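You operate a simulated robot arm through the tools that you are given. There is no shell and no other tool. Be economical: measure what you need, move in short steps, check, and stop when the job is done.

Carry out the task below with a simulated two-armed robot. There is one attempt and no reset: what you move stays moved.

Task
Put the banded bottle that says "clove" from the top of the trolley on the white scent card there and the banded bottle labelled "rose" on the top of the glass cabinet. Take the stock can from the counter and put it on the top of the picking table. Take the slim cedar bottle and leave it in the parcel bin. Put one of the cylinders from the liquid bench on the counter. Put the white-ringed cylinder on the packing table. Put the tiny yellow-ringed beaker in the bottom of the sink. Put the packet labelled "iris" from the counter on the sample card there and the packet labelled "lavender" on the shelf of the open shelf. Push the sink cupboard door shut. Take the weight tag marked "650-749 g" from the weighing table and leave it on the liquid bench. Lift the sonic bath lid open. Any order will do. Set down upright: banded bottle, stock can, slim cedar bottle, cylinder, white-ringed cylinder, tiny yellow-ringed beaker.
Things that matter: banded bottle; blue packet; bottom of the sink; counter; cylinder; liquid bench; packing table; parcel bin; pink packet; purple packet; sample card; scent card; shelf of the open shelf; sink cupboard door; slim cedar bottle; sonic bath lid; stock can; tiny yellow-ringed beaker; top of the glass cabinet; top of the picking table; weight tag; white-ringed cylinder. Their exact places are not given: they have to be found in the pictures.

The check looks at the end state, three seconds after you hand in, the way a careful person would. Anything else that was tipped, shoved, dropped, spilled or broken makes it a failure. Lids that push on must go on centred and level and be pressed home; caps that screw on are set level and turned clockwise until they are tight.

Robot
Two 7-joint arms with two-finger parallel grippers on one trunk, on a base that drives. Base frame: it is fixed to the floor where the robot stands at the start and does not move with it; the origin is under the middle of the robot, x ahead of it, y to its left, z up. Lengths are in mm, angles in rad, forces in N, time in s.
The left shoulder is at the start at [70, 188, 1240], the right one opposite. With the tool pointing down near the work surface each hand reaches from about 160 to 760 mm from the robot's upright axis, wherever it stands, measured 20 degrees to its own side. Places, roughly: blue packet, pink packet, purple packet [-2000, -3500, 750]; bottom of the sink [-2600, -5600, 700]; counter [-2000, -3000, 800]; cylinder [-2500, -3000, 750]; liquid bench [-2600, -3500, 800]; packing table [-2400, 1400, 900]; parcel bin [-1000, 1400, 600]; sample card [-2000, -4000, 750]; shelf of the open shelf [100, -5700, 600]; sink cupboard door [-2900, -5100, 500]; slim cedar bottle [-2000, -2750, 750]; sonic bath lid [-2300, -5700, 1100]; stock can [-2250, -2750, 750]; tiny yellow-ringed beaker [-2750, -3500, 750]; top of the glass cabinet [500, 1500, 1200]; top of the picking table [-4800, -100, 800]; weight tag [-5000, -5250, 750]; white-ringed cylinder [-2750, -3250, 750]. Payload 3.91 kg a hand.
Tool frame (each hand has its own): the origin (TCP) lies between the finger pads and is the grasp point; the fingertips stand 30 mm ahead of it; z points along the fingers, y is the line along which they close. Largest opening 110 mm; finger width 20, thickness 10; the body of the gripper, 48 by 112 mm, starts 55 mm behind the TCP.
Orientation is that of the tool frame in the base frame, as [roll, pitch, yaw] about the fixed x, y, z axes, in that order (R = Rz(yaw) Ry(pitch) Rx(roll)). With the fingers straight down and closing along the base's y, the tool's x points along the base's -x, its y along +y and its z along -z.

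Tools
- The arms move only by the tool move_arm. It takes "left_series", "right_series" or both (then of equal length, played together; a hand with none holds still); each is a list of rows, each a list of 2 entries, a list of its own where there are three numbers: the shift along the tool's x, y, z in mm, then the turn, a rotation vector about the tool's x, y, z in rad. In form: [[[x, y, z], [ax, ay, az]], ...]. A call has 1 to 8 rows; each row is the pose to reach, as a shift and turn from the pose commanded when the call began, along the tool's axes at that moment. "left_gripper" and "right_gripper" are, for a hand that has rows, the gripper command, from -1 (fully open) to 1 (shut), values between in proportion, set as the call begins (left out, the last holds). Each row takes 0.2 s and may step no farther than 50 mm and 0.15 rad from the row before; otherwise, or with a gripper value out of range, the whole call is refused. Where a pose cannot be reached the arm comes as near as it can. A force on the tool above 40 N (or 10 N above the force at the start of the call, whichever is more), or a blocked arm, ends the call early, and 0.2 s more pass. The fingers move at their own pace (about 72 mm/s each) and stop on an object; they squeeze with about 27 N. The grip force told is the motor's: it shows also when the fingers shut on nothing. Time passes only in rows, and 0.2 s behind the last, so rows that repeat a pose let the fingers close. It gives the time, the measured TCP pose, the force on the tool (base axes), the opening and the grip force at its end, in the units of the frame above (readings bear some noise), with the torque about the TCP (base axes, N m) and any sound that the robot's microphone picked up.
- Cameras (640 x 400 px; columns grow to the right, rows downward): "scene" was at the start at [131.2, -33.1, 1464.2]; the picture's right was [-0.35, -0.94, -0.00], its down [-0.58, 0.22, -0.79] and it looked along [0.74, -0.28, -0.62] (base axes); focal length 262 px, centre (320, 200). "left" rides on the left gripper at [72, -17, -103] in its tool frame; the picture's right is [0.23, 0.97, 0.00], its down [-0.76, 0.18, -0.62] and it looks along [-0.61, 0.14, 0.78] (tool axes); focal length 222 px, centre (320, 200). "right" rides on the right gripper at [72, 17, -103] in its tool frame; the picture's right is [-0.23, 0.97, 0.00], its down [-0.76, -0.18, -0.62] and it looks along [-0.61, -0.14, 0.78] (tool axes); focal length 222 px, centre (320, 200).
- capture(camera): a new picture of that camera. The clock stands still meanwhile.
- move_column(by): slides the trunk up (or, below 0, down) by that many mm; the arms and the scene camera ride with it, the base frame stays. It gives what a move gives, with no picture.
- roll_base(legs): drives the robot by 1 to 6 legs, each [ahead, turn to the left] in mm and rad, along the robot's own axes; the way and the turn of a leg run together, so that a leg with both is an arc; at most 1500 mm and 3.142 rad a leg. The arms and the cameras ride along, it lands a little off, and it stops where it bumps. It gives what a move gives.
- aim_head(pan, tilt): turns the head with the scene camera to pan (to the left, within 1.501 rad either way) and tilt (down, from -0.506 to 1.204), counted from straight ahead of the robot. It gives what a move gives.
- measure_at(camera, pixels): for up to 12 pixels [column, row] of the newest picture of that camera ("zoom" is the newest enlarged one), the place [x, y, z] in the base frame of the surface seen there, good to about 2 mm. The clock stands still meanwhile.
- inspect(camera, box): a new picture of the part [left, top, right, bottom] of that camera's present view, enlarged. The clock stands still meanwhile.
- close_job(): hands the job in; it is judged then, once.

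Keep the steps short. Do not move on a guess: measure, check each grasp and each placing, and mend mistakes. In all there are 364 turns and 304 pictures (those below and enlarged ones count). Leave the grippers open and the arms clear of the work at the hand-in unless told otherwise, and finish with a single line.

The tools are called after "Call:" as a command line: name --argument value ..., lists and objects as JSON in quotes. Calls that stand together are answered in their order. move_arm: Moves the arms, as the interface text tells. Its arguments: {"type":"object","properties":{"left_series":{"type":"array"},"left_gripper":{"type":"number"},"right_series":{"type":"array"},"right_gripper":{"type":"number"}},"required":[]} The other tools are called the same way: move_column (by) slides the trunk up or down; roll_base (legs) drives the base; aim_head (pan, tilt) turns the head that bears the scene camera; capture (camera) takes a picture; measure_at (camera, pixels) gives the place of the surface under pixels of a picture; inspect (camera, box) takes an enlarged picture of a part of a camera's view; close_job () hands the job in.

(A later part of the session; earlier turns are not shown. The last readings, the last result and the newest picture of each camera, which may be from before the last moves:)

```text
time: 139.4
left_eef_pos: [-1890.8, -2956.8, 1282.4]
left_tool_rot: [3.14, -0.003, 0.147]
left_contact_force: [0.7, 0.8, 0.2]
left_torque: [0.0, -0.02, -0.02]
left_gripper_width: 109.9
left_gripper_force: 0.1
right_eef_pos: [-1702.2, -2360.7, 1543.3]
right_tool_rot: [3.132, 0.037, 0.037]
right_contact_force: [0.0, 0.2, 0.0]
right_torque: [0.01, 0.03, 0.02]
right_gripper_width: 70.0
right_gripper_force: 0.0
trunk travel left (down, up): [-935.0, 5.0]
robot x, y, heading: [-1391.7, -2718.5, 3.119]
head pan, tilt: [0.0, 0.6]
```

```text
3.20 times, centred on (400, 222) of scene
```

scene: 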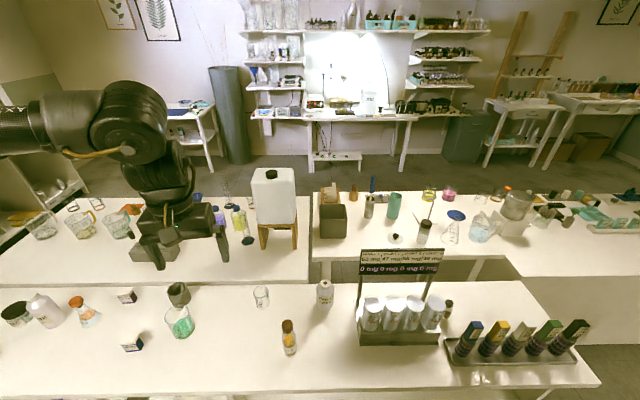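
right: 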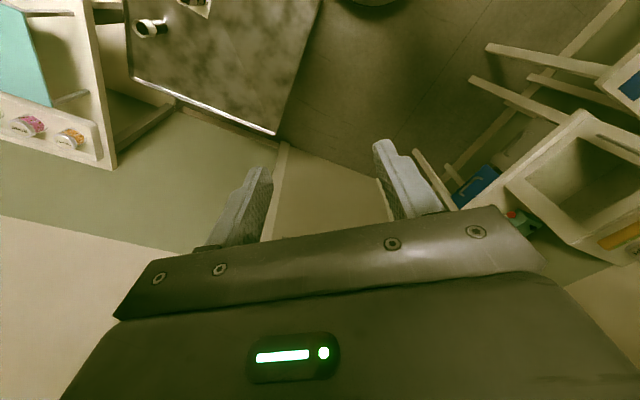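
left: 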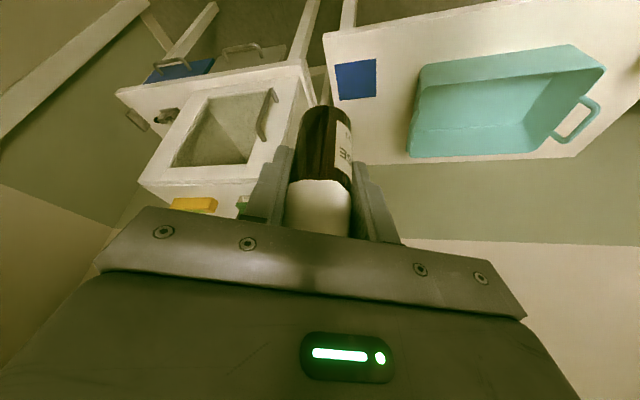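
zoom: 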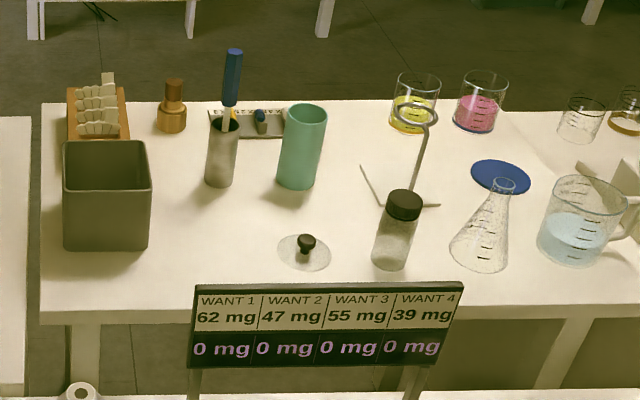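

I see the vanilla stock can at (325,292), the cedar bottle at (288,337), an iris packet at (131,343). Measuring.

Call:
measure_at --camera "scene" --pixels '[[288, 325], [289, 345], [324, 284], [324, 300], [131, 343], [127, 297], [300, 390], [200, 283], [240, 283], [260, 300], [288, 380], [400, 250]]'

Call:
inspect --camera "scene" --box '[270, 310, 310, 360]'

Call:
inspect --camera "scene" --box '[300, 270, 350, 310]'

```text
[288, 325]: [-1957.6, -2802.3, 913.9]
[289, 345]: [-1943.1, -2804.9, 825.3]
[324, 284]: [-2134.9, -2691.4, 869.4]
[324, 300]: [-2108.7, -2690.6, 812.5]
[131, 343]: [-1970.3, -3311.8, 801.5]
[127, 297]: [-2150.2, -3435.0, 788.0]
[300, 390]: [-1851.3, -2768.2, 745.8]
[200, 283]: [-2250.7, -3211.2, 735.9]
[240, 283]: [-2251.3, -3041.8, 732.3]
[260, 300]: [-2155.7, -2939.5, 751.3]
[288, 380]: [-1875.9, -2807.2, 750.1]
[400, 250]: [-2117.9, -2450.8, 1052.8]
```

```text
8.00 times, centred on (290, 335) of scene
```

zoom: 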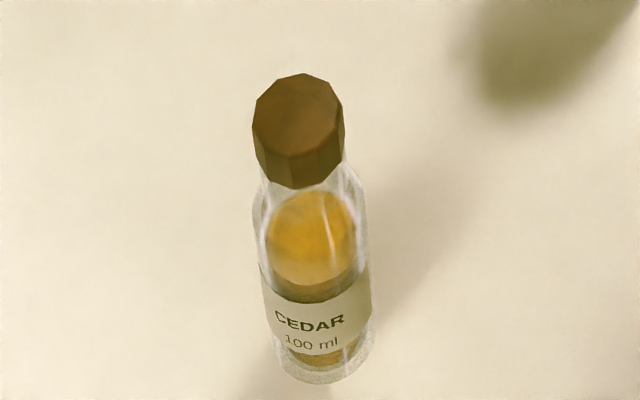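

```text
10.00 times, centred on (325, 290) of scene
```

zoom: 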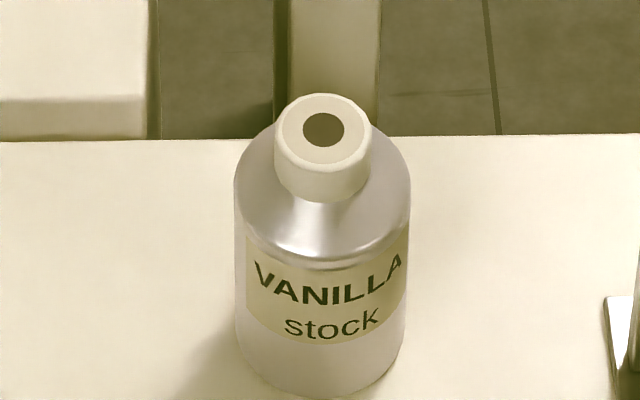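

Counter top is z≈750, edge x≈-1850. Move up to the counter, turn slightly right so the cedar bottle is on the left hand's side, and lower the column.

Call:
roll_base --legs '[[120, 0], [0, -0.25]]'

Call:
move_column --by -300

Call:
aim_head --pan 0.2 --tilt 0.8

Call:
capture --camera "scene"

```text
time: 141.5
left_eef_pos: [-2055.7, -2826.2, 1280.8]
left_tool_rot: [3.139, -0.005, -0.103]
left_contact_force: [0.0, -0.4, 0.0]
left_torque: [0.0, -0.02, 0.0]
left_gripper_width: 110.1
left_gripper_force: 0.1
right_eef_pos: [-1725.8, -2293.0, 1542.5]
right_tool_rot: [3.131, 0.037, -0.213]
right_contact_force: [-1.3, 0.6, 1.1]
right_torque: [-0.01, -0.06, 0.03]
right_gripper_width: 70.1
right_gripper_force: 0.1
trunk travel left (down, up): [-935.0, 5.0]
robot x, y, heading: [-1507.7, -2714.3, 2.875]
head pan, tilt: [0.0, 0.6]
```

```text
time: 144.5
left_eef_pos: [-2053.5, -2825.0, 982.9]
left_tool_rot: [3.14, -0.005, -0.102]
left_contact_force: [0.7, -0.3, -0.4]
left_torque: [0.0, -0.01, 0.02]
left_gripper_width: 110.0
left_gripper_force: 0.1
right_eef_pos: [-1722.6, -2291.7, 1243.7]
right_tool_rot: [3.131, 0.039, -0.213]
right_contact_force: [-0.2, -0.1, -0.2]
right_torque: [0.02, 0.04, -0.02]
right_gripper_width: 69.8
right_gripper_force: 0.0
trunk travel left (down, up): [-635.0, 305.0]
robot x, y, heading: [-1506.9, -2716.3, 2.875]
head pan, tilt: [0.0, 0.6]
```

```text
time: 145.3
left_eef_pos: [-2053.7, -2823.8, 981.5]
left_tool_rot: [3.137, -0.002, -0.103]
left_contact_force: [-0.2, 0.1, -0.4]
left_torque: [0.01, 0.0, 0.03]
left_gripper_width: 110.2
left_gripper_force: 0.1
right_eef_pos: [-1722.6, -2291.2, 1242.4]
right_tool_rot: [3.132, 0.038, -0.213]
right_contact_force: [0.4, 0.0, 0.2]
right_torque: [0.01, -0.02, 0.01]
right_gripper_width: 69.8
right_gripper_force: 0.0
trunk travel left (down, up): [-635.0, 305.0]
robot x, y, heading: [-1507.0, -2713.6, 2.873]
head pan, tilt: [0.201, 0.799]
```

```text
252 pictures are left
```

scene: 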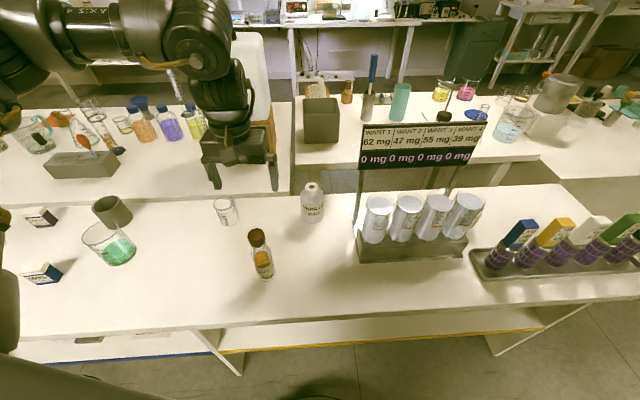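

Call:
measure_at --camera "scene" --pixels '[[256, 234], [257, 245], [263, 275], [312, 186], [314, 212], [226, 205]]'

Call:
inspect --camera "scene" --box '[235, 220, 285, 290]'

```text
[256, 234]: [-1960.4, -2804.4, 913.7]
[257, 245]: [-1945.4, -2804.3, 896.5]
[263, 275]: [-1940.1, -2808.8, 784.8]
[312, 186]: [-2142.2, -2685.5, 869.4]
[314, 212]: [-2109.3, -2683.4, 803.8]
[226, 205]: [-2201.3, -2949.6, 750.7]
```

```text
5.71 times, centred on (260, 255) of scene
```

zoom: 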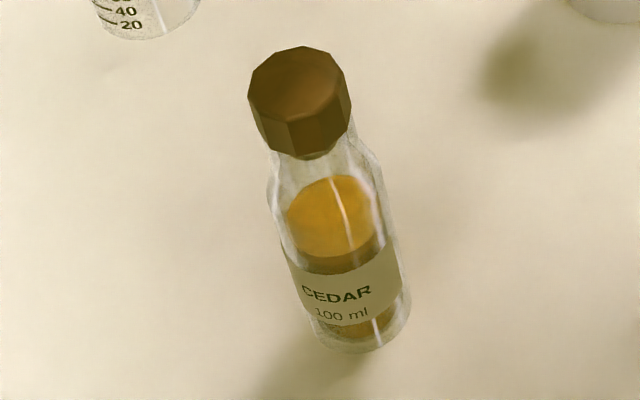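

Cedar axis is about (-1962,-2804), top 914. Left hand to above it, then down to TCP 866 and close.

Call:
move_arm --left_series '[[[30, -10, 0], [0, 0, 0]], [[60, -20, 0], [0, 0, 0]], [[89.5, -29.3, 0], [0, 0, 0]], [[89.5, -29.3, 0], [0, 0, 0]]]' --left_gripper -0.27

Call:
capture --camera "left"

```text
time: 146.3
left_eef_pos: [-2051.7, -2824.5, 982.2]
left_tool_rot: [3.138, -0.003, -0.103]
left_contact_force: [0.2, 0.2, 0.5]
left_torque: [-0.01, -0.01, -0.03]
left_gripper_width: 69.8
left_gripper_force: 0.1
left hand out of reach, approached as far as the arm can: row 1, 2, 3, 4
right_eef_pos: [-1721.7, -2291.2, 1243.4]
right_tool_rot: [3.131, 0.037, -0.213]
right_contact_force: [0.5, 0.0, -0.8]
right_torque: [-0.02, 0.0, 0.02]
right_gripper_width: 70.0
right_gripper_force: 0.1
trunk travel left (down, up): [-635.0, 305.0]
robot x, y, heading: [-1504.3, -2715.9, 2.876]
head pan, tilt: [0.201, 0.799]
```

```text
250 pictures are left
```

left: 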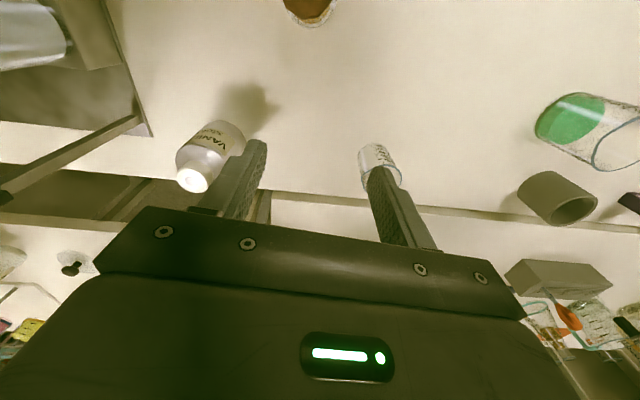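

The inner limit depends on height; raise the trunk 150 while the hand comes down relative to it and inward.

Call:
move_column --by 200

Call:
move_arm --left_series '[[[0, 0, 45], [0, 0, 0]], [[0, 0, 90], [0, 0, 0]], [[0, 0, 135], [0, 0, 0]], [[0, 0, 180], [0, 0, 0]], [[0, 0, 200], [0, 0, 0]], [[40, -13, 200], [0, 0, 0]], [[70, -22, 200], [0, 0, 0]], [[89.5, -29.3, 200], [0, 0, 0]]]'

Call:
capture --camera "left"

```text
time: 148.4
left_eef_pos: [-2053.5, -2823.1, 1182.4]
left_tool_rot: [3.138, -0.004, -0.105]
left_contact_force: [0.0, 0.1, 0.4]
left_torque: [0.0, 0.0, 0.04]
left_gripper_width: 70.0
left_gripper_force: 0.1
right_eef_pos: [-1722.2, -2291.0, 1443.0]
right_tool_rot: [3.13, 0.039, -0.213]
right_contact_force: [0.1, -0.8, 0.2]
right_torque: [-0.01, 0.02, -0.01]
right_gripper_width: 69.8
right_gripper_force: 0.1
trunk travel left (down, up): [-835.0, 105.0]
robot x, y, heading: [-1509.7, -2714.3, 2.875]
head pan, tilt: [0.201, 0.799]
```

```text
time: 150.2
left_eef_pos: [-2020.0, -2822.3, 967.1]
left_tool_rot: [3.14, -0.003, -0.104]
left_contact_force: [0.7, -0.9, -0.5]
left_torque: [0.0, -0.02, 0.02]
left_gripper_width: 70.0
left_gripper_force: 0.1
left hand out of reach, approached as far as the arm can: row 6, 7, 8
right_eef_pos: [-1723.3, -2292.0, 1443.2]
right_tool_rot: [3.133, 0.039, -0.211]
right_contact_force: [-0.6, 0.0, 0.0]
right_torque: [0.0, 0.0, -0.01]
right_gripper_width: 69.9
right_gripper_force: 0.1
trunk travel left (down, up): [-835.0, 105.0]
robot x, y, heading: [-1508.3, -2713.4, 2.871]
head pan, tilt: [0.201, 0.799]
```

```text
249 pictures are left
```

left: 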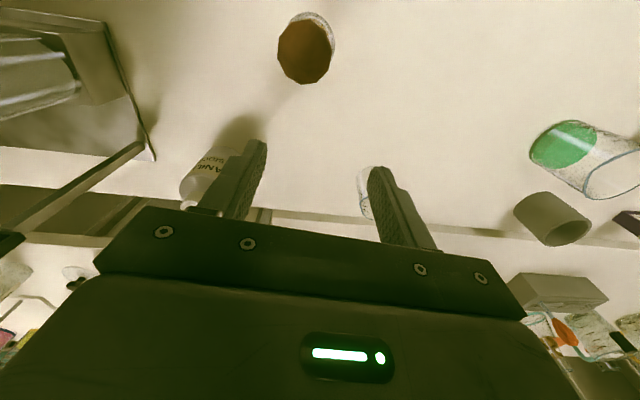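

I'll drive back 58 mm instead and trim sideways with the arm.

Call:
roll_base --legs '[[-60, 0]]'

Call:
move_arm --left_series '[[[0, -32, 0], [0, 0, 0]], [[0, -32, 0], [0, 0, 0]]]'

Call:
capture --camera "left"

```text
time: 151.2
left_eef_pos: [-1967.4, -2835.1, 964.7]
left_tool_rot: [3.14, -0.01, -0.105]
left_contact_force: [-0.7, 0.1, -0.2]
left_torque: [-0.01, -0.05, 0.0]
left_gripper_width: 70.1
left_gripper_force: 0.0
right_eef_pos: [-1673.1, -2305.0, 1440.2]
right_tool_rot: [3.132, 0.03, -0.215]
right_contact_force: [-1.0, 0.9, 0.7]
right_torque: [0.01, -0.09, 0.0]
right_gripper_width: 70.1
right_gripper_force: 0.1
trunk travel left (down, up): [-835.0, 105.0]
robot x, y, heading: [-1453.0, -2728.3, 2.877]
head pan, tilt: [0.201, 0.799]
```

```text
time: 151.8
left_eef_pos: [-1969.9, -2807.6, 962.8]
left_tool_rot: [-3.139, -0.011, -0.108]
left_contact_force: [-0.7, 0.5, 0.3]
left_torque: [0.0, -0.03, -0.03]
left_gripper_width: 69.7
left_gripper_force: 0.0
left hand out of reach, approached as far as the arm can: row 1, 2
right_eef_pos: [-1670.1, -2306.0, 1442.8]
right_tool_rot: [3.131, 0.035, -0.214]
right_contact_force: [-0.6, -0.2, 0.0]
right_torque: [0.01, 0.01, -0.02]
right_gripper_width: 69.8
right_gripper_force: 0.0
trunk travel left (down, up): [-835.0, 105.0]
robot x, y, heading: [-1451.4, -2728.1, 2.876]
head pan, tilt: [0.201, 0.799]
```

```text
248 pictures are left
```

left: 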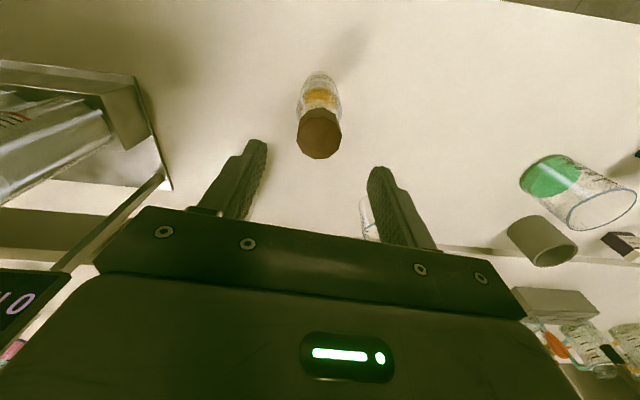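

Call:
roll_base --legs '[[-35, 0]]'

Call:
move_arm --left_series '[[[-20, -9, 0], [0, 0, 0]], [[-20, -9, 0], [0, 0, 0]]]'

Call:
capture --camera "left"

Call:
measure_at --camera "left" --pixels '[[320, 135], [300, 160], [320, 150]]'

```text
time: 152.7
left_eef_pos: [-1938.9, -2816.1, 959.4]
left_tool_rot: [-3.142, -0.011, -0.106]
left_contact_force: [-0.8, 0.6, 0.7]
left_torque: [0.0, -0.02, -0.02]
left_gripper_width: 69.7
left_gripper_force: 0.0
right_eef_pos: [-1640.5, -2315.6, 1441.9]
right_tool_rot: [3.132, 0.032, -0.211]
right_contact_force: [-1.9, -0.4, -0.1]
right_torque: [0.01, -0.06, -0.02]
right_gripper_width: 69.8
right_gripper_force: 0.1
trunk travel left (down, up): [-835.0, 105.0]
robot x, y, heading: [-1415.7, -2738.7, 2.876]
head pan, tilt: [0.201, 0.799]
```

```text
time: 153.3
left_eef_pos: [-1955.2, -2804.4, 961.5]
left_tool_rot: [-3.139, -0.009, -0.107]
left_contact_force: [-0.4, 0.0, 0.0]
left_torque: [-0.01, -0.01, 0.04]
left_gripper_width: 69.8
left_gripper_force: 0.1
right_eef_pos: [-1636.4, -2316.5, 1442.2]
right_tool_rot: [3.131, 0.035, -0.212]
right_contact_force: [-0.3, 0.0, -0.7]
right_torque: [0.03, -0.03, 0.0]
right_gripper_width: 70.2
right_gripper_force: 0.1
trunk travel left (down, up): [-835.0, 105.0]
robot x, y, heading: [-1419.9, -2737.2, 2.875]
head pan, tilt: [0.201, 0.799]
```

```text
247 pictures are left
```

left: 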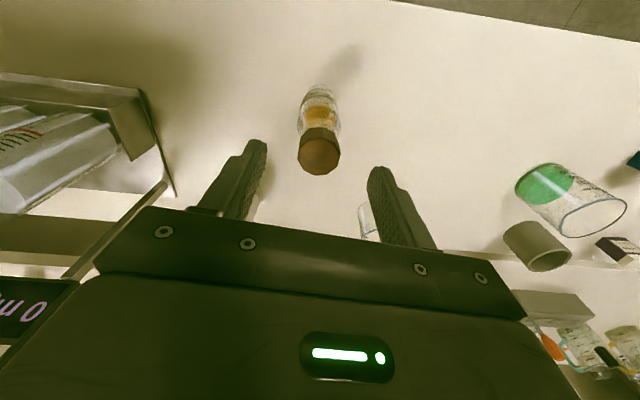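

```text
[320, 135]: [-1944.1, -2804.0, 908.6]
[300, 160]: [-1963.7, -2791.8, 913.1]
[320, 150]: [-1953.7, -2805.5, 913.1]
```

Aligned within 5 mm. Trim 5 mm forward, lower by column 95, then close.

Call:
move_arm --left_series '[[[-5, 0, 0], [0, 0, 0]], [[-5, 0, 0], [0, 0, 0]]]'

Call:
move_column --by -95

Call:
move_arm --left_series '[[[0, 0, 0], [0, 0, 0]], [[0, 0, 0], [0, 0, 0]], [[0, 0, 0], [0, 0, 0]]]' --left_gripper 1

Call:
capture --camera "left"

```text
time: 153.9
left_eef_pos: [-1959.6, -2803.7, 961.4]
left_tool_rot: [-3.141, -0.009, -0.106]
left_contact_force: [-0.6, -0.2, 0.0]
left_torque: [0.04, -0.01, -0.01]
left_gripper_width: 69.8
left_gripper_force: 0.1
right_eef_pos: [-1634.1, -2316.2, 1441.2]
right_tool_rot: [3.13, 0.035, -0.212]
right_contact_force: [0.7, 0.3, -0.4]
right_torque: [0.01, -0.02, -0.02]
right_gripper_width: 70.0
right_gripper_force: 0.1
trunk travel left (down, up): [-835.0, 105.0]
robot x, y, heading: [-1419.0, -2738.9, 2.876]
head pan, tilt: [0.201, 0.799]
```

```text
time: 155.2
left_eef_pos: [-1958.5, -2804.3, 867.5]
left_tool_rot: [3.141, -0.007, -0.107]
left_contact_force: [-0.5, 0.3, -0.1]
left_torque: [-0.01, 0.01, 0.0]
left_gripper_width: 69.8
left_gripper_force: 0.2
right_eef_pos: [-1632.7, -2316.2, 1347.8]
right_tool_rot: [3.132, 0.038, -0.211]
right_contact_force: [-0.3, 0.7, 0.2]
right_torque: [0.03, -0.02, 0.0]
right_gripper_width: 70.0
right_gripper_force: 0.0
trunk travel left (down, up): [-740.0, 200.0]
robot x, y, heading: [-1416.2, -2740.7, 2.876]
head pan, tilt: [0.201, 0.799]
```

```text
time: 156.0
left_eef_pos: [-1957.7, -2804.5, 869.2]
left_tool_rot: [-3.139, -0.006, -0.106]
left_contact_force: [-0.1, -1.0, 2.4]
left_torque: [0.0, 0.0, -0.02]
left_gripper_width: 43.4
left_gripper_force: 26.6
right_eef_pos: [-1632.7, -2315.9, 1347.8]
right_tool_rot: [3.132, 0.039, -0.211]
right_contact_force: [-0.1, -0.4, 0.1]
right_torque: [-0.03, 0.01, -0.04]
right_gripper_width: 70.2
right_gripper_force: 0.0
trunk travel left (down, up): [-740.0, 200.0]
robot x, y, heading: [-1416.5, -2738.3, 2.875]
head pan, tilt: [0.201, 0.799]
```

```text
246 pictures are left
```

left: 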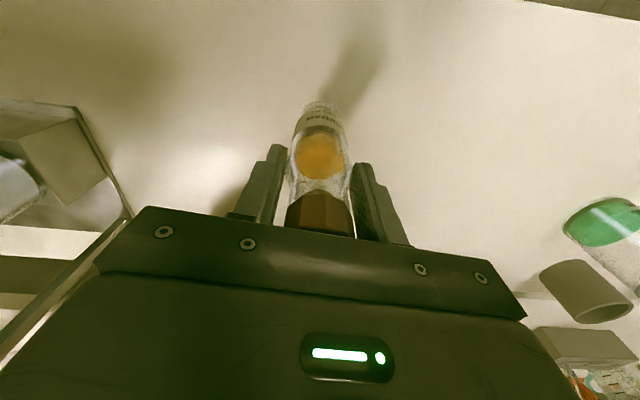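

Gripped at 43.4 mm (full body diameter). Lift 150 and check.

Call:
move_column --by 150

Call:
capture --camera "left"

Call:
capture --camera "scene"

```text
time: 157.7
left_eef_pos: [-1958.0, -2802.9, 1017.3]
left_tool_rot: [-3.14, -0.006, -0.106]
left_contact_force: [-0.4, -0.4, -1.1]
left_torque: [0.03, -0.03, 0.0]
left_gripper_width: 43.4
left_gripper_force: 26.6
right_eef_pos: [-1633.8, -2315.8, 1497.6]
right_tool_rot: [3.131, 0.037, -0.212]
right_contact_force: [0.4, -0.4, -0.8]
right_torque: [-0.01, -0.02, 0.0]
right_gripper_width: 69.6
right_gripper_force: 0.1
trunk travel left (down, up): [-890.0, 50.0]
robot x, y, heading: [-1415.1, -2738.2, 2.877]
head pan, tilt: [0.201, 0.799]
```

```text
245 pictures are left
```

left: 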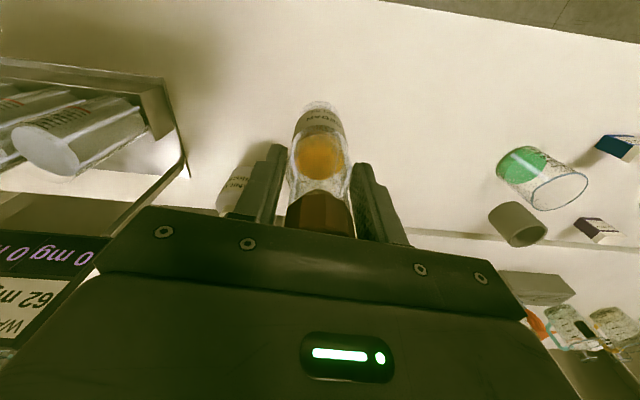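

```text
244 pictures are left
```

scene: 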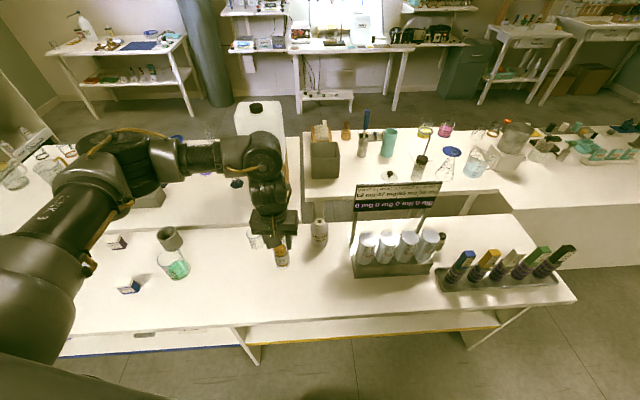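

Cedar is held securely. The can sits by the tall sign, better for the left hand later, so I'll deliver cedar first. Back off and retrace the safe corridor north.

Call:
roll_base --legs '[[-300, 0], [0, -2.244], [1271, 0], [0, 0.938], [1400, 0], [1300, 0]]'

Call:
aim_head --pan 0.7 --tilt 0.45

Call:
capture --camera "scene"

```text
time: 186.3
left_eef_pos: [-211.8, 1122.8, 1018.3]
left_tool_rot: [-3.14, -0.005, -1.438]
left_contact_force: [0.2, -0.4, -2.5]
left_torque: [0.0, 0.0, 0.01]
left_gripper_width: 43.3
left_gripper_force: 27.6
right_eef_pos: [339.9, 922.5, 1497.6]
right_tool_rot: [3.132, 0.039, -1.544]
right_contact_force: [0.8, 0.2, -0.1]
right_torque: [-0.05, 0.02, -0.03]
right_gripper_width: 69.7
right_gripper_force: 0.1
trunk travel left (down, up): [-890.0, 50.0]
robot x, y, heading: [-19.5, 613.7, 1.543]
head pan, tilt: [0.201, 0.799]
```

```text
time: 187.2
left_eef_pos: [-211.0, 1123.4, 1017.1]
left_tool_rot: [-3.141, -0.005, -1.439]
left_contact_force: [-0.8, -0.3, -2.7]
left_torque: [-0.02, -0.05, -0.03]
left_gripper_width: 43.6
left_gripper_force: 27.3
right_eef_pos: [341.0, 923.1, 1497.6]
right_tool_rot: [3.13, 0.036, -1.543]
right_contact_force: [0.0, 0.2, 0.6]
right_torque: [-0.02, 0.01, -0.02]
right_gripper_width: 70.3
right_gripper_force: 0.0
trunk travel left (down, up): [-890.0, 50.0]
robot x, y, heading: [-19.4, 614.3, 1.548]
head pan, tilt: [0.7, 0.45]
```

```text
243 pictures are left
```

scene: 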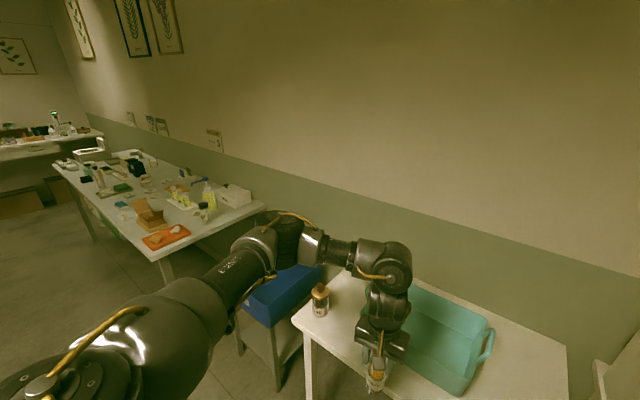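

The blue bin on a stand at (280,290) should be the parcel bin. Measuring it.

Call:
measure_at --camera "scene" --pixels '[[290, 295], [245, 305], [320, 270], [272, 322], [262, 325], [300, 345], [320, 310], [300, 318]]'

Call:
inspect --camera "scene" --box '[200, 240, 360, 380]'

```text
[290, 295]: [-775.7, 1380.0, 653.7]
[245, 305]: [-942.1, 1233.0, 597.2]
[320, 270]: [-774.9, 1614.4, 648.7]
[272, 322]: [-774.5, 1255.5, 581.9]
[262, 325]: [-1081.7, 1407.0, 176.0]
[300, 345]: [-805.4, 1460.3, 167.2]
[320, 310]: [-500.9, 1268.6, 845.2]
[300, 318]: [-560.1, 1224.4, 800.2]
```

```text
2.86 times, centred on (280, 310) of scene
```

zoom: 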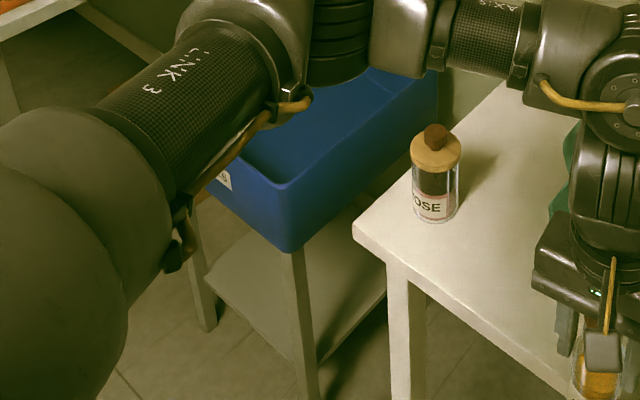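

Bin interior spans roughly x -1150..-775, y 1235..1650. Drive to (-750,640) facing it.

Call:
roll_base --legs '[[0, 1.59], [730, 0], [0, -1.57]]'

Call:
aim_head --pan 0.1 --tilt 0.75

Call:
capture --camera "scene"

Call:
capture --camera "left"

```text
time: 198.9
left_eef_pos: [-959.2, 1111.5, 1017.7]
left_tool_rot: [-3.14, -0.007, -1.406]
left_contact_force: [-0.4, -0.6, -2.0]
left_torque: [-0.02, 0.02, 0.02]
left_gripper_width: 43.5
left_gripper_force: 27.2
right_eef_pos: [-400.9, 928.2, 1497.4]
right_tool_rot: [3.129, 0.037, -1.512]
right_contact_force: [0.1, -0.2, 0.4]
right_torque: [-0.05, 0.0, 0.01]
right_gripper_width: 69.6
right_gripper_force: 0.0
trunk travel left (down, up): [-890.0, 50.0]
robot x, y, heading: [-752.4, 608.8, 1.576]
head pan, tilt: [0.7, 0.45]
```

```text
time: 199.9
left_eef_pos: [-959.4, 1110.6, 1017.8]
left_tool_rot: [-3.141, -0.008, -1.406]
left_contact_force: [-0.6, -0.3, -2.5]
left_torque: [0.0, -0.02, 0.0]
left_gripper_width: 43.3
left_gripper_force: 26.7
right_eef_pos: [-401.0, 928.1, 1497.0]
right_tool_rot: [3.13, 0.037, -1.512]
right_contact_force: [-0.4, 0.1, -0.2]
right_torque: [-0.01, 0.01, 0.02]
right_gripper_width: 69.9
right_gripper_force: 0.0
trunk travel left (down, up): [-890.0, 50.0]
robot x, y, heading: [-749.9, 605.3, 1.579]
head pan, tilt: [0.099, 0.75]
```

```text
241 pictures are left
```

scene: 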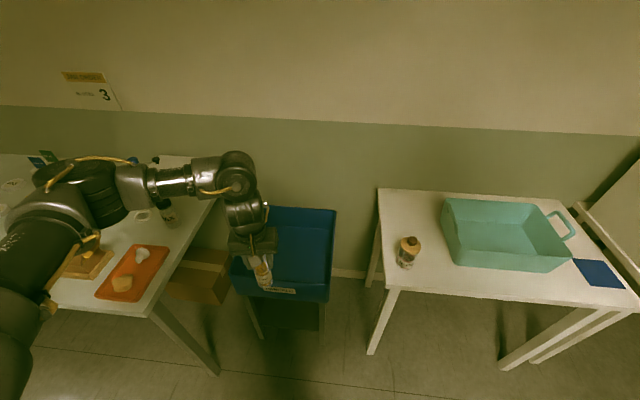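

```text
240 pictures are left
```

left: 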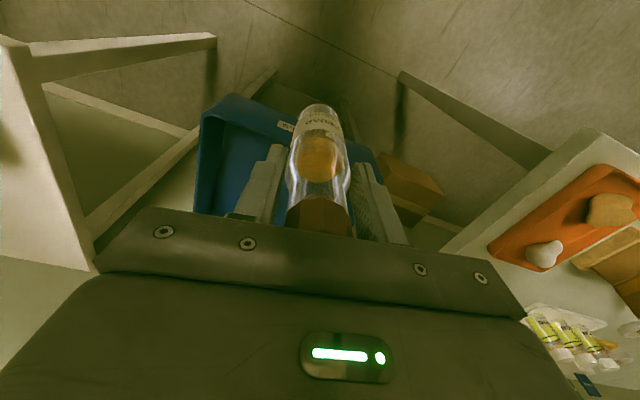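

Call:
measure_at --camera "scene" --pixels '[[300, 250], [310, 270], [290, 225], [335, 210], [327, 300], [234, 290], [272, 210], [300, 290], [320, 230], [280, 290], [150, 305], [215, 195]]'

Call:
inspect --camera "scene" --box '[210, 190, 350, 310]'

```text
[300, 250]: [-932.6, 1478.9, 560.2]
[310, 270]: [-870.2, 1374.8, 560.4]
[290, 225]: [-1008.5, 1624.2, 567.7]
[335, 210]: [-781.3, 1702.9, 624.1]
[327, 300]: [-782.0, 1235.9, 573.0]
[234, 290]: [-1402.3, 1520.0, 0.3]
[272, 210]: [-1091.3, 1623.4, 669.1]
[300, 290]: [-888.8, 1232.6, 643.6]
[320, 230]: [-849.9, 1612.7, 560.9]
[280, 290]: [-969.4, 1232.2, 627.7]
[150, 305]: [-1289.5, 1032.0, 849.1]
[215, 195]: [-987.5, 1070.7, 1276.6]
```

```text
3.33 times, centred on (280, 250) of scene
```

zoom: 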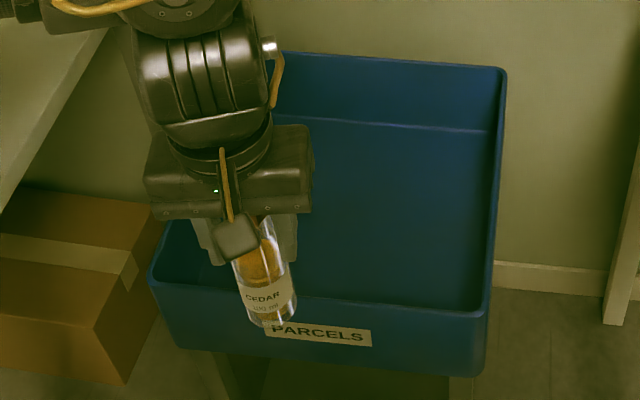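

Bin floor is z≈560, rim ~670. Drive forward 260 and extend slightly to (-950,1400), check, then lower by column.

Call:
roll_base --legs '[[250, 0]]'

Call:
move_arm --left_series '[[[-25, 0, 0], [0, 0, 0]], [[-45, 0, 0], [0, 0, 0]], [[-45, 0, 0], [0, 0, 0]]]'

Call:
move_column --by -240

Call:
capture --camera "scene"

Call:
capture --camera "left"

```text
time: 201.8
left_eef_pos: [-961.2, 1358.5, 1017.9]
left_tool_rot: [-3.14, -0.005, -1.403]
left_contact_force: [0.0, 0.1, -2.1]
left_torque: [0.01, 0.02, 0.0]
left_gripper_width: 43.3
left_gripper_force: 26.9
right_eef_pos: [-404.0, 1175.8, 1497.9]
right_tool_rot: [3.131, 0.04, -1.507]
right_contact_force: [0.2, -0.7, 0.0]
right_torque: [0.0, 0.01, -0.03]
right_gripper_width: 69.8
right_gripper_force: 0.1
trunk travel left (down, up): [-890.0, 50.0]
robot x, y, heading: [-752.1, 857.9, 1.581]
head pan, tilt: [0.099, 0.75]
```

```text
time: 202.6
left_eef_pos: [-969.5, 1405.0, 1017.1]
left_tool_rot: [-3.139, -0.008, -1.406]
left_contact_force: [-0.3, 0.1, -2.2]
left_torque: [0.0, -0.01, 0.01]
left_gripper_width: 43.5
left_gripper_force: 27.4
right_eef_pos: [-403.9, 1178.7, 1497.2]
right_tool_rot: [3.131, 0.038, -1.508]
right_contact_force: [0.1, 0.2, -0.7]
right_torque: [-0.01, 0.02, -0.01]
right_gripper_width: 69.8
right_gripper_force: 0.0
trunk travel left (down, up): [-890.0, 50.0]
robot x, y, heading: [-752.4, 860.4, 1.581]
head pan, tilt: [0.099, 0.75]
```

```text
time: 205.1
left_eef_pos: [-968.9, 1405.1, 778.2]
left_tool_rot: [-3.14, -0.007, -1.404]
left_contact_force: [-0.6, -0.5, -1.5]
left_torque: [0.0, 0.02, -0.01]
left_gripper_width: 43.4
left_gripper_force: 26.9
right_eef_pos: [-403.0, 1178.6, 1256.8]
right_tool_rot: [3.131, 0.036, -1.508]
right_contact_force: [0.1, -1.5, 0.1]
right_torque: [0.0, -0.02, -0.02]
right_gripper_width: 70.0
right_gripper_force: 0.1
trunk travel left (down, up): [-650.0, 290.0]
robot x, y, heading: [-751.9, 852.0, 1.576]
head pan, tilt: [0.099, 0.75]
```

```text
238 pictures are left
```

scene: 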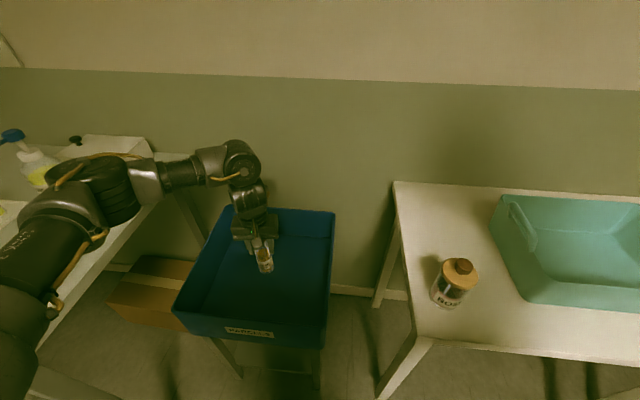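

```text
237 pictures are left
```

left: 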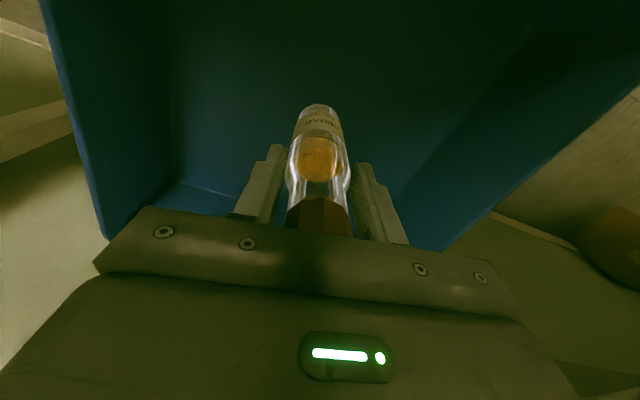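

Before lowering further, check clearance of the elbow over the packing table.

Call:
measure_at --camera "scene" --pixels '[[90, 200], [95, 238], [130, 225], [150, 195], [60, 285], [30, 180], [100, 145], [80, 262], [45, 330], [60, 275]]'

```text
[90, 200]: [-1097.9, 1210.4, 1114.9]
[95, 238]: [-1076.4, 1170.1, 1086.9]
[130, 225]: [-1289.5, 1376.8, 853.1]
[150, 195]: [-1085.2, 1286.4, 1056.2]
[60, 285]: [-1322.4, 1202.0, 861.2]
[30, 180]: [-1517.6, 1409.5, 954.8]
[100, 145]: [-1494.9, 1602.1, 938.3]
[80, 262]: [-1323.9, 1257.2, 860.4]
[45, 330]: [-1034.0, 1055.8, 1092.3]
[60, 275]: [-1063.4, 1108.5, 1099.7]
```

Elbow is clear of the table. Lower 97 mm, then finish gently.

Call:
move_column --by -97

Call:
move_column --by -4

```text
time: 206.4
left_eef_pos: [-969.0, 1406.2, 681.1]
left_tool_rot: [-3.14, -0.008, -1.405]
left_contact_force: [-0.2, -0.4, -2.5]
left_torque: [-0.03, -0.02, 0.02]
left_gripper_width: 43.3
left_gripper_force: 27.1
right_eef_pos: [-403.8, 1178.1, 1161.2]
right_tool_rot: [3.131, 0.038, -1.508]
right_contact_force: [-0.4, -0.9, -0.1]
right_torque: [0.01, -0.01, 0.0]
right_gripper_width: 69.9
right_gripper_force: 0.1
trunk travel left (down, up): [-553.0, 387.0]
robot x, y, heading: [-753.1, 861.0, 1.584]
head pan, tilt: [0.099, 0.75]
```

```text
time: 206.9
left_eef_pos: [-970.1, 1404.2, 678.4]
left_tool_rot: [-3.139, -0.006, -1.402]
left_contact_force: [-1.1, -1.2, 10.2]
left_torque: [-0.2, 0.13, -0.01]
left_gripper_width: 43.4
left_gripper_force: 27.8
right_eef_pos: [-403.7, 1177.1, 1157.1]
right_tool_rot: [3.132, 0.039, -1.508]
right_contact_force: [0.0, 0.3, 0.4]
right_torque: [-0.02, 0.0, 0.04]
right_gripper_width: 69.8
right_gripper_force: 0.1
trunk travel left (down, up): [-549.0, 391.0]
robot x, y, heading: [-753.8, 856.1, 1.583]
head pan, tilt: [0.099, 0.75]
```

It touched down (10 N). Open and rise.

Call:
move_arm --left_series '[[[0, 0, 0], [0, 0, 0]], [[0, 0, 0], [0, 0, 0]]]' --left_gripper -0.4

Call:
move_column --by 340

Call:
capture --camera "scene"

```text
time: 207.5
left_eef_pos: [-969.2, 1405.1, 675.6]
left_tool_rot: [-3.14, -0.007, -1.405]
left_contact_force: [-0.1, -0.2, -0.2]
left_torque: [-0.03, -0.03, -0.02]
left_gripper_width: 77.0
left_gripper_force: 0.2
right_eef_pos: [-403.9, 1177.0, 1157.1]
right_tool_rot: [3.131, 0.038, -1.507]
right_contact_force: [-0.1, -0.4, 0.2]
right_torque: [-0.03, 0.01, 0.0]
right_gripper_width: 69.8
right_gripper_force: 0.1
trunk travel left (down, up): [-549.0, 391.0]
robot x, y, heading: [-751.2, 856.3, 1.584]
head pan, tilt: [0.099, 0.75]
```

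```text
time: 210.8
left_eef_pos: [-969.7, 1404.8, 1017.3]
left_tool_rot: [-3.14, -0.007, -1.404]
left_contact_force: [-0.1, 0.3, -0.5]
left_torque: [-0.03, 0.02, 0.01]
left_gripper_width: 77.1
left_gripper_force: 0.0
right_eef_pos: [-402.5, 1177.9, 1497.1]
right_tool_rot: [3.131, 0.036, -1.508]
right_contact_force: [-0.1, -1.2, 0.6]
right_torque: [-0.01, -0.02, 0.0]
right_gripper_width: 69.6
right_gripper_force: 0.0
trunk travel left (down, up): [-889.0, 51.0]
robot x, y, heading: [-752.8, 857.7, 1.581]
head pan, tilt: [0.099, 0.75]
```

```text
236 pictures are left
```

scene: 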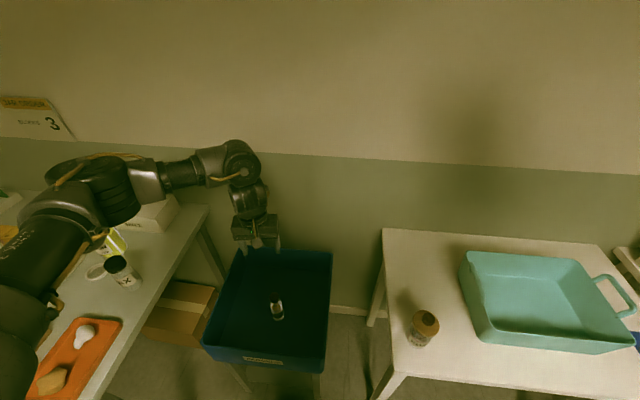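

Cedar stands upright in the bin. Now back to the counter for the packets.

Call:
roll_base --legs '[[-250, 0], [0, -1.58], [690, 0], [0, -1.571], [1400, 0], [1300, 0]]'

Call:
roll_base --legs '[[0, -0.933], [840, 0], [800, 0], [0, -0.63]]'

Call:
aim_head --pan 0.3 --tilt 0.75

Call:
capture --camera "scene"

```text
time: 236.5
left_eef_pos: [122.1, -2660.8, 1018.2]
left_tool_rot: [-3.139, -0.007, 1.726]
left_contact_force: [-0.4, -0.2, -0.7]
left_torque: [0.05, -0.01, -0.05]
left_gripper_width: 77.1
left_gripper_force: 0.0
right_eef_pos: [-443.8, -2427.2, 1497.5]
right_tool_rot: [3.131, 0.039, 1.62]
right_contact_force: [0.0, 0.0, 0.0]
right_torque: [-0.01, -0.05, 0.0]
right_gripper_width: 69.7
right_gripper_force: 0.0
trunk travel left (down, up): [-889.0, 51.0]
robot x, y, heading: [-88.5, -2112.0, -1.57]
head pan, tilt: [0.099, 0.75]
```

```text
time: 248.9
left_eef_pos: [-1967.6, -3284.8, 1017.2]
left_tool_rot: [-3.139, -0.009, 0.161]
left_contact_force: [0.0, -0.1, 0.0]
left_torque: [0.02, -0.03, 0.04]
left_gripper_width: 77.0
left_gripper_force: 0.1
right_eef_pos: [-1737.6, -2722.0, 1496.6]
right_tool_rot: [3.133, 0.036, 0.055]
right_contact_force: [-0.4, -1.2, 0.7]
right_torque: [0.02, -0.02, -0.03]
right_gripper_width: 69.9
right_gripper_force: 0.0
trunk travel left (down, up): [-889.0, 51.0]
robot x, y, heading: [-1420.1, -3073.1, -3.145]
head pan, tilt: [0.099, 0.75]
```

```text
time: 249.7
left_eef_pos: [-1967.5, -3284.9, 1017.5]
left_tool_rot: [-3.139, -0.008, 0.161]
left_contact_force: [0.2, 0.2, 0.5]
left_torque: [-0.03, 0.0, 0.0]
left_gripper_width: 77.2
left_gripper_force: 0.0
right_eef_pos: [-1737.2, -2720.5, 1497.2]
right_tool_rot: [3.132, 0.04, 0.056]
right_contact_force: [0.9, 0.1, -0.1]
right_torque: [0.02, -0.01, -0.01]
right_gripper_width: 69.8
right_gripper_force: 0.1
trunk travel left (down, up): [-889.0, 51.0]
robot x, y, heading: [-1417.8, -3072.7, -3.138]
head pan, tilt: [0.3, 0.75]
```

```text
235 pictures are left
```

scene: 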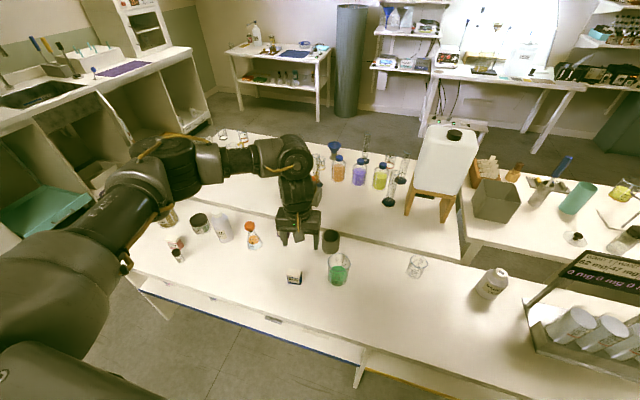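

Call:
inspect --camera "scene" --box '[120, 190, 360, 330]'

Call:
capture --camera "left"

Call:
measure_at --camera "scene" --pixels '[[294, 272], [294, 280], [178, 252], [178, 260], [174, 243], [288, 284], [301, 284]]'

```text
2.67 times, centred on (240, 260) of scene
```

zoom: 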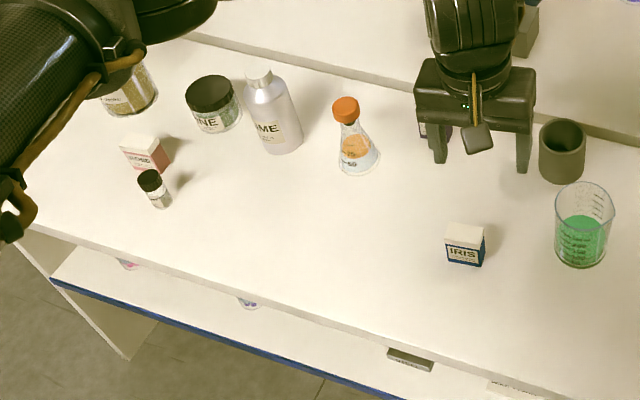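

```text
233 pictures are left
```

left: 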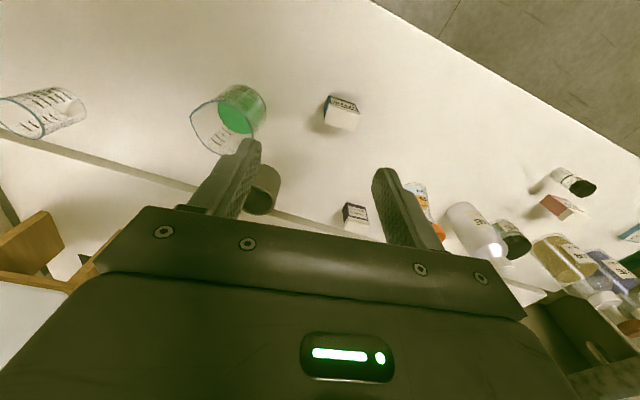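

```text
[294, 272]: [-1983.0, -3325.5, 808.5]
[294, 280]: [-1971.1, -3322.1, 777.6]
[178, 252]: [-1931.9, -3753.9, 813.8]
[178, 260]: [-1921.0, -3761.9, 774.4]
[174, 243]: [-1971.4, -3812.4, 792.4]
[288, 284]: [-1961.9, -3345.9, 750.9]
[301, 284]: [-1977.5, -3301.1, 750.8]
```

Iris is the blue packet, lavender presumably the purple one behind; pink says rose. I'll enlarge both through the hand camera.

Call:
inspect --camera "left" --box '[300, 80, 390, 240]'

Call:
measure_at --camera "zoom" --pixels '[[320, 90], [322, 65], [372, 100], [318, 125], [375, 75], [320, 300], [370, 320], [350, 350], [310, 315]]'

```text
2.50 times, centred on (345, 160) of left
```

zoom: 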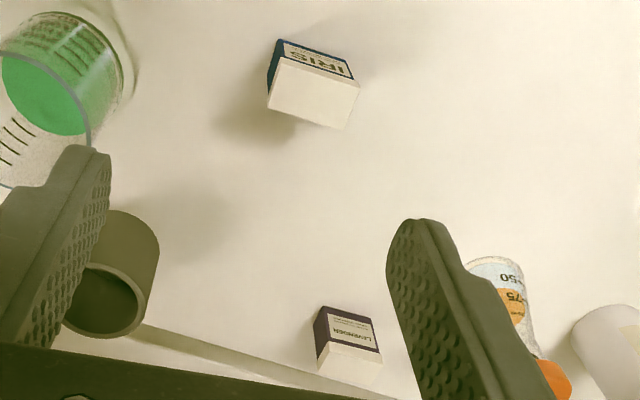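

```text
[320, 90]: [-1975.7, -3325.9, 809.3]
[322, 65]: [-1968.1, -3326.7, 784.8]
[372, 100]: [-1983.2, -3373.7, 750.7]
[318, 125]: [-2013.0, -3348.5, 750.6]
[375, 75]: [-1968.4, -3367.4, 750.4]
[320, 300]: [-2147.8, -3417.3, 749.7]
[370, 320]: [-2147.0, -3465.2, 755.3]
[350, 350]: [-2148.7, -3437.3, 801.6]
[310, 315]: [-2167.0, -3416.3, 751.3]
```

Call:
measure_at --camera "zoom" --pixels '[[280, 66], [352, 90], [342, 122], [272, 104], [312, 94], [322, 342], [378, 357], [372, 385], [320, 370], [350, 365]]'

```text
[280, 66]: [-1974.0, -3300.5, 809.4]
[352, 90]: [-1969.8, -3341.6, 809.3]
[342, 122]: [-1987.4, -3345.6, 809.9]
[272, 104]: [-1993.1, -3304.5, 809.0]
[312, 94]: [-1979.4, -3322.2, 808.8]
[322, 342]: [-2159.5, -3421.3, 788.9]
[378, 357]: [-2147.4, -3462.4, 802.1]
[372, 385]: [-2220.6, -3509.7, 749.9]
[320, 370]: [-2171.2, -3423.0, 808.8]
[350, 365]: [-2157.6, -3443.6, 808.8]
```

Iris centre (-1981,-3323), top 809, about 46×25. Move over it and lower the column to TCP ~786, then close.

Call:
move_arm --left_series '[[[-19, 35, 0], [0, 0, 0]], [[-19, 35, 0], [0, 0, 0]]]'

Call:
move_column --by -170

Call:
capture --camera "left"

```text
time: 250.3
left_eef_pos: [-1980.0, -3323.3, 1016.6]
left_tool_rot: [-3.141, -0.008, 0.161]
left_contact_force: [0.6, 0.4, 0.4]
left_torque: [-0.01, 0.0, 0.0]
left_gripper_width: 77.2
left_gripper_force: 0.1
right_eef_pos: [-1738.6, -2721.6, 1496.6]
right_tool_rot: [3.131, 0.038, 0.057]
right_contact_force: [0.2, -0.5, 0.3]
right_torque: [0.01, -0.03, 0.01]
right_gripper_width: 70.0
right_gripper_force: 0.0
trunk travel left (down, up): [-889.0, 51.0]
robot x, y, heading: [-1417.4, -3072.2, -3.138]
head pan, tilt: [0.3, 0.75]
```

```text
time: 252.2
left_eef_pos: [-1979.5, -3322.1, 847.1]
left_tool_rot: [-3.141, -0.008, 0.16]
left_contact_force: [0.0, 0.3, 0.2]
left_torque: [0.0, 0.02, -0.03]
left_gripper_width: 77.3
left_gripper_force: 0.1
right_eef_pos: [-1737.5, -2720.4, 1326.6]
right_tool_rot: [3.132, 0.038, 0.055]
right_contact_force: [-0.6, -0.4, -0.3]
right_torque: [-0.01, -0.01, 0.02]
right_gripper_width: 70.0
right_gripper_force: 0.1
trunk travel left (down, up): [-719.0, 221.0]
robot x, y, heading: [-1419.6, -3073.1, -3.137]
head pan, tilt: [0.3, 0.75]
```

```text
231 pictures are left
```

left: 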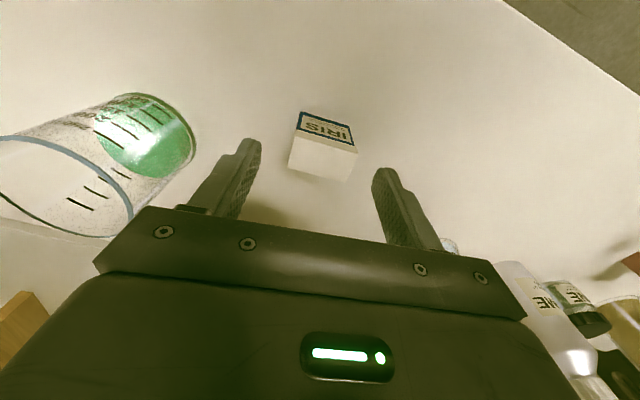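

Call:
move_column --by -61

Call:
move_arm --left_series '[[[0, 0, 0], [0, 0, 0]], [[0, 0, 0], [0, 0, 0]], [[0, 0, 0], [0, 0, 0]]]' --left_gripper 1

Call:
move_column --by 230

Call:
capture --camera "left"

```text
time: 253.2
left_eef_pos: [-1980.3, -3323.1, 784.8]
left_tool_rot: [-3.141, -0.006, 0.162]
left_contact_force: [0.2, 0.3, 0.8]
left_torque: [-0.03, 0.0, 0.02]
left_gripper_width: 77.2
left_gripper_force: 0.1
right_eef_pos: [-1738.1, -2721.1, 1265.9]
right_tool_rot: [3.131, 0.037, 0.057]
right_contact_force: [0.6, 0.3, 0.1]
right_torque: [0.0, 0.03, -0.01]
right_gripper_width: 70.0
right_gripper_force: 0.0
trunk travel left (down, up): [-658.0, 282.0]
robot x, y, heading: [-1419.9, -3071.1, -3.136]
head pan, tilt: [0.3, 0.75]
```

```text
time: 254.0
left_eef_pos: [-1981.3, -3322.4, 785.0]
left_tool_rot: [-3.139, -0.007, 0.162]
left_contact_force: [0.0, -0.3, 1.1]
left_torque: [0.0, 0.02, -0.01]
left_gripper_width: 45.2
left_gripper_force: 27.0
right_eef_pos: [-1737.9, -2720.7, 1265.1]
right_tool_rot: [3.131, 0.039, 0.054]
right_contact_force: [0.8, 0.0, 0.8]
right_torque: [0.01, 0.0, 0.0]
right_gripper_width: 70.0
right_gripper_force: 0.2
trunk travel left (down, up): [-658.0, 282.0]
robot x, y, heading: [-1418.6, -3072.4, -3.139]
head pan, tilt: [0.3, 0.75]
```

```text
time: 256.4
left_eef_pos: [-1980.8, -3322.1, 1014.7]
left_tool_rot: [-3.141, -0.01, 0.16]
left_contact_force: [0.7, 0.6, -0.1]
left_torque: [0.01, -0.02, -0.01]
left_gripper_width: 45.1
left_gripper_force: 27.1
right_eef_pos: [-1737.9, -2720.9, 1497.5]
right_tool_rot: [3.131, 0.038, 0.056]
right_contact_force: [0.1, -0.2, 0.2]
right_torque: [-0.02, 0.0, -0.02]
right_gripper_width: 70.1
right_gripper_force: 0.0
trunk travel left (down, up): [-888.0, 52.0]
robot x, y, heading: [-1418.6, -3076.7, -3.142]
head pan, tilt: [0.3, 0.75]
```

```text
230 pictures are left
```

left: 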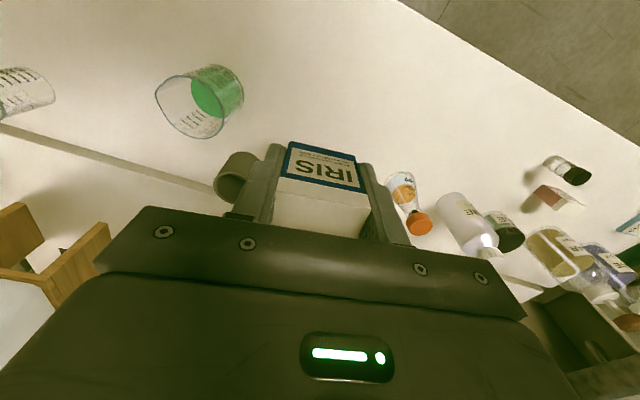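

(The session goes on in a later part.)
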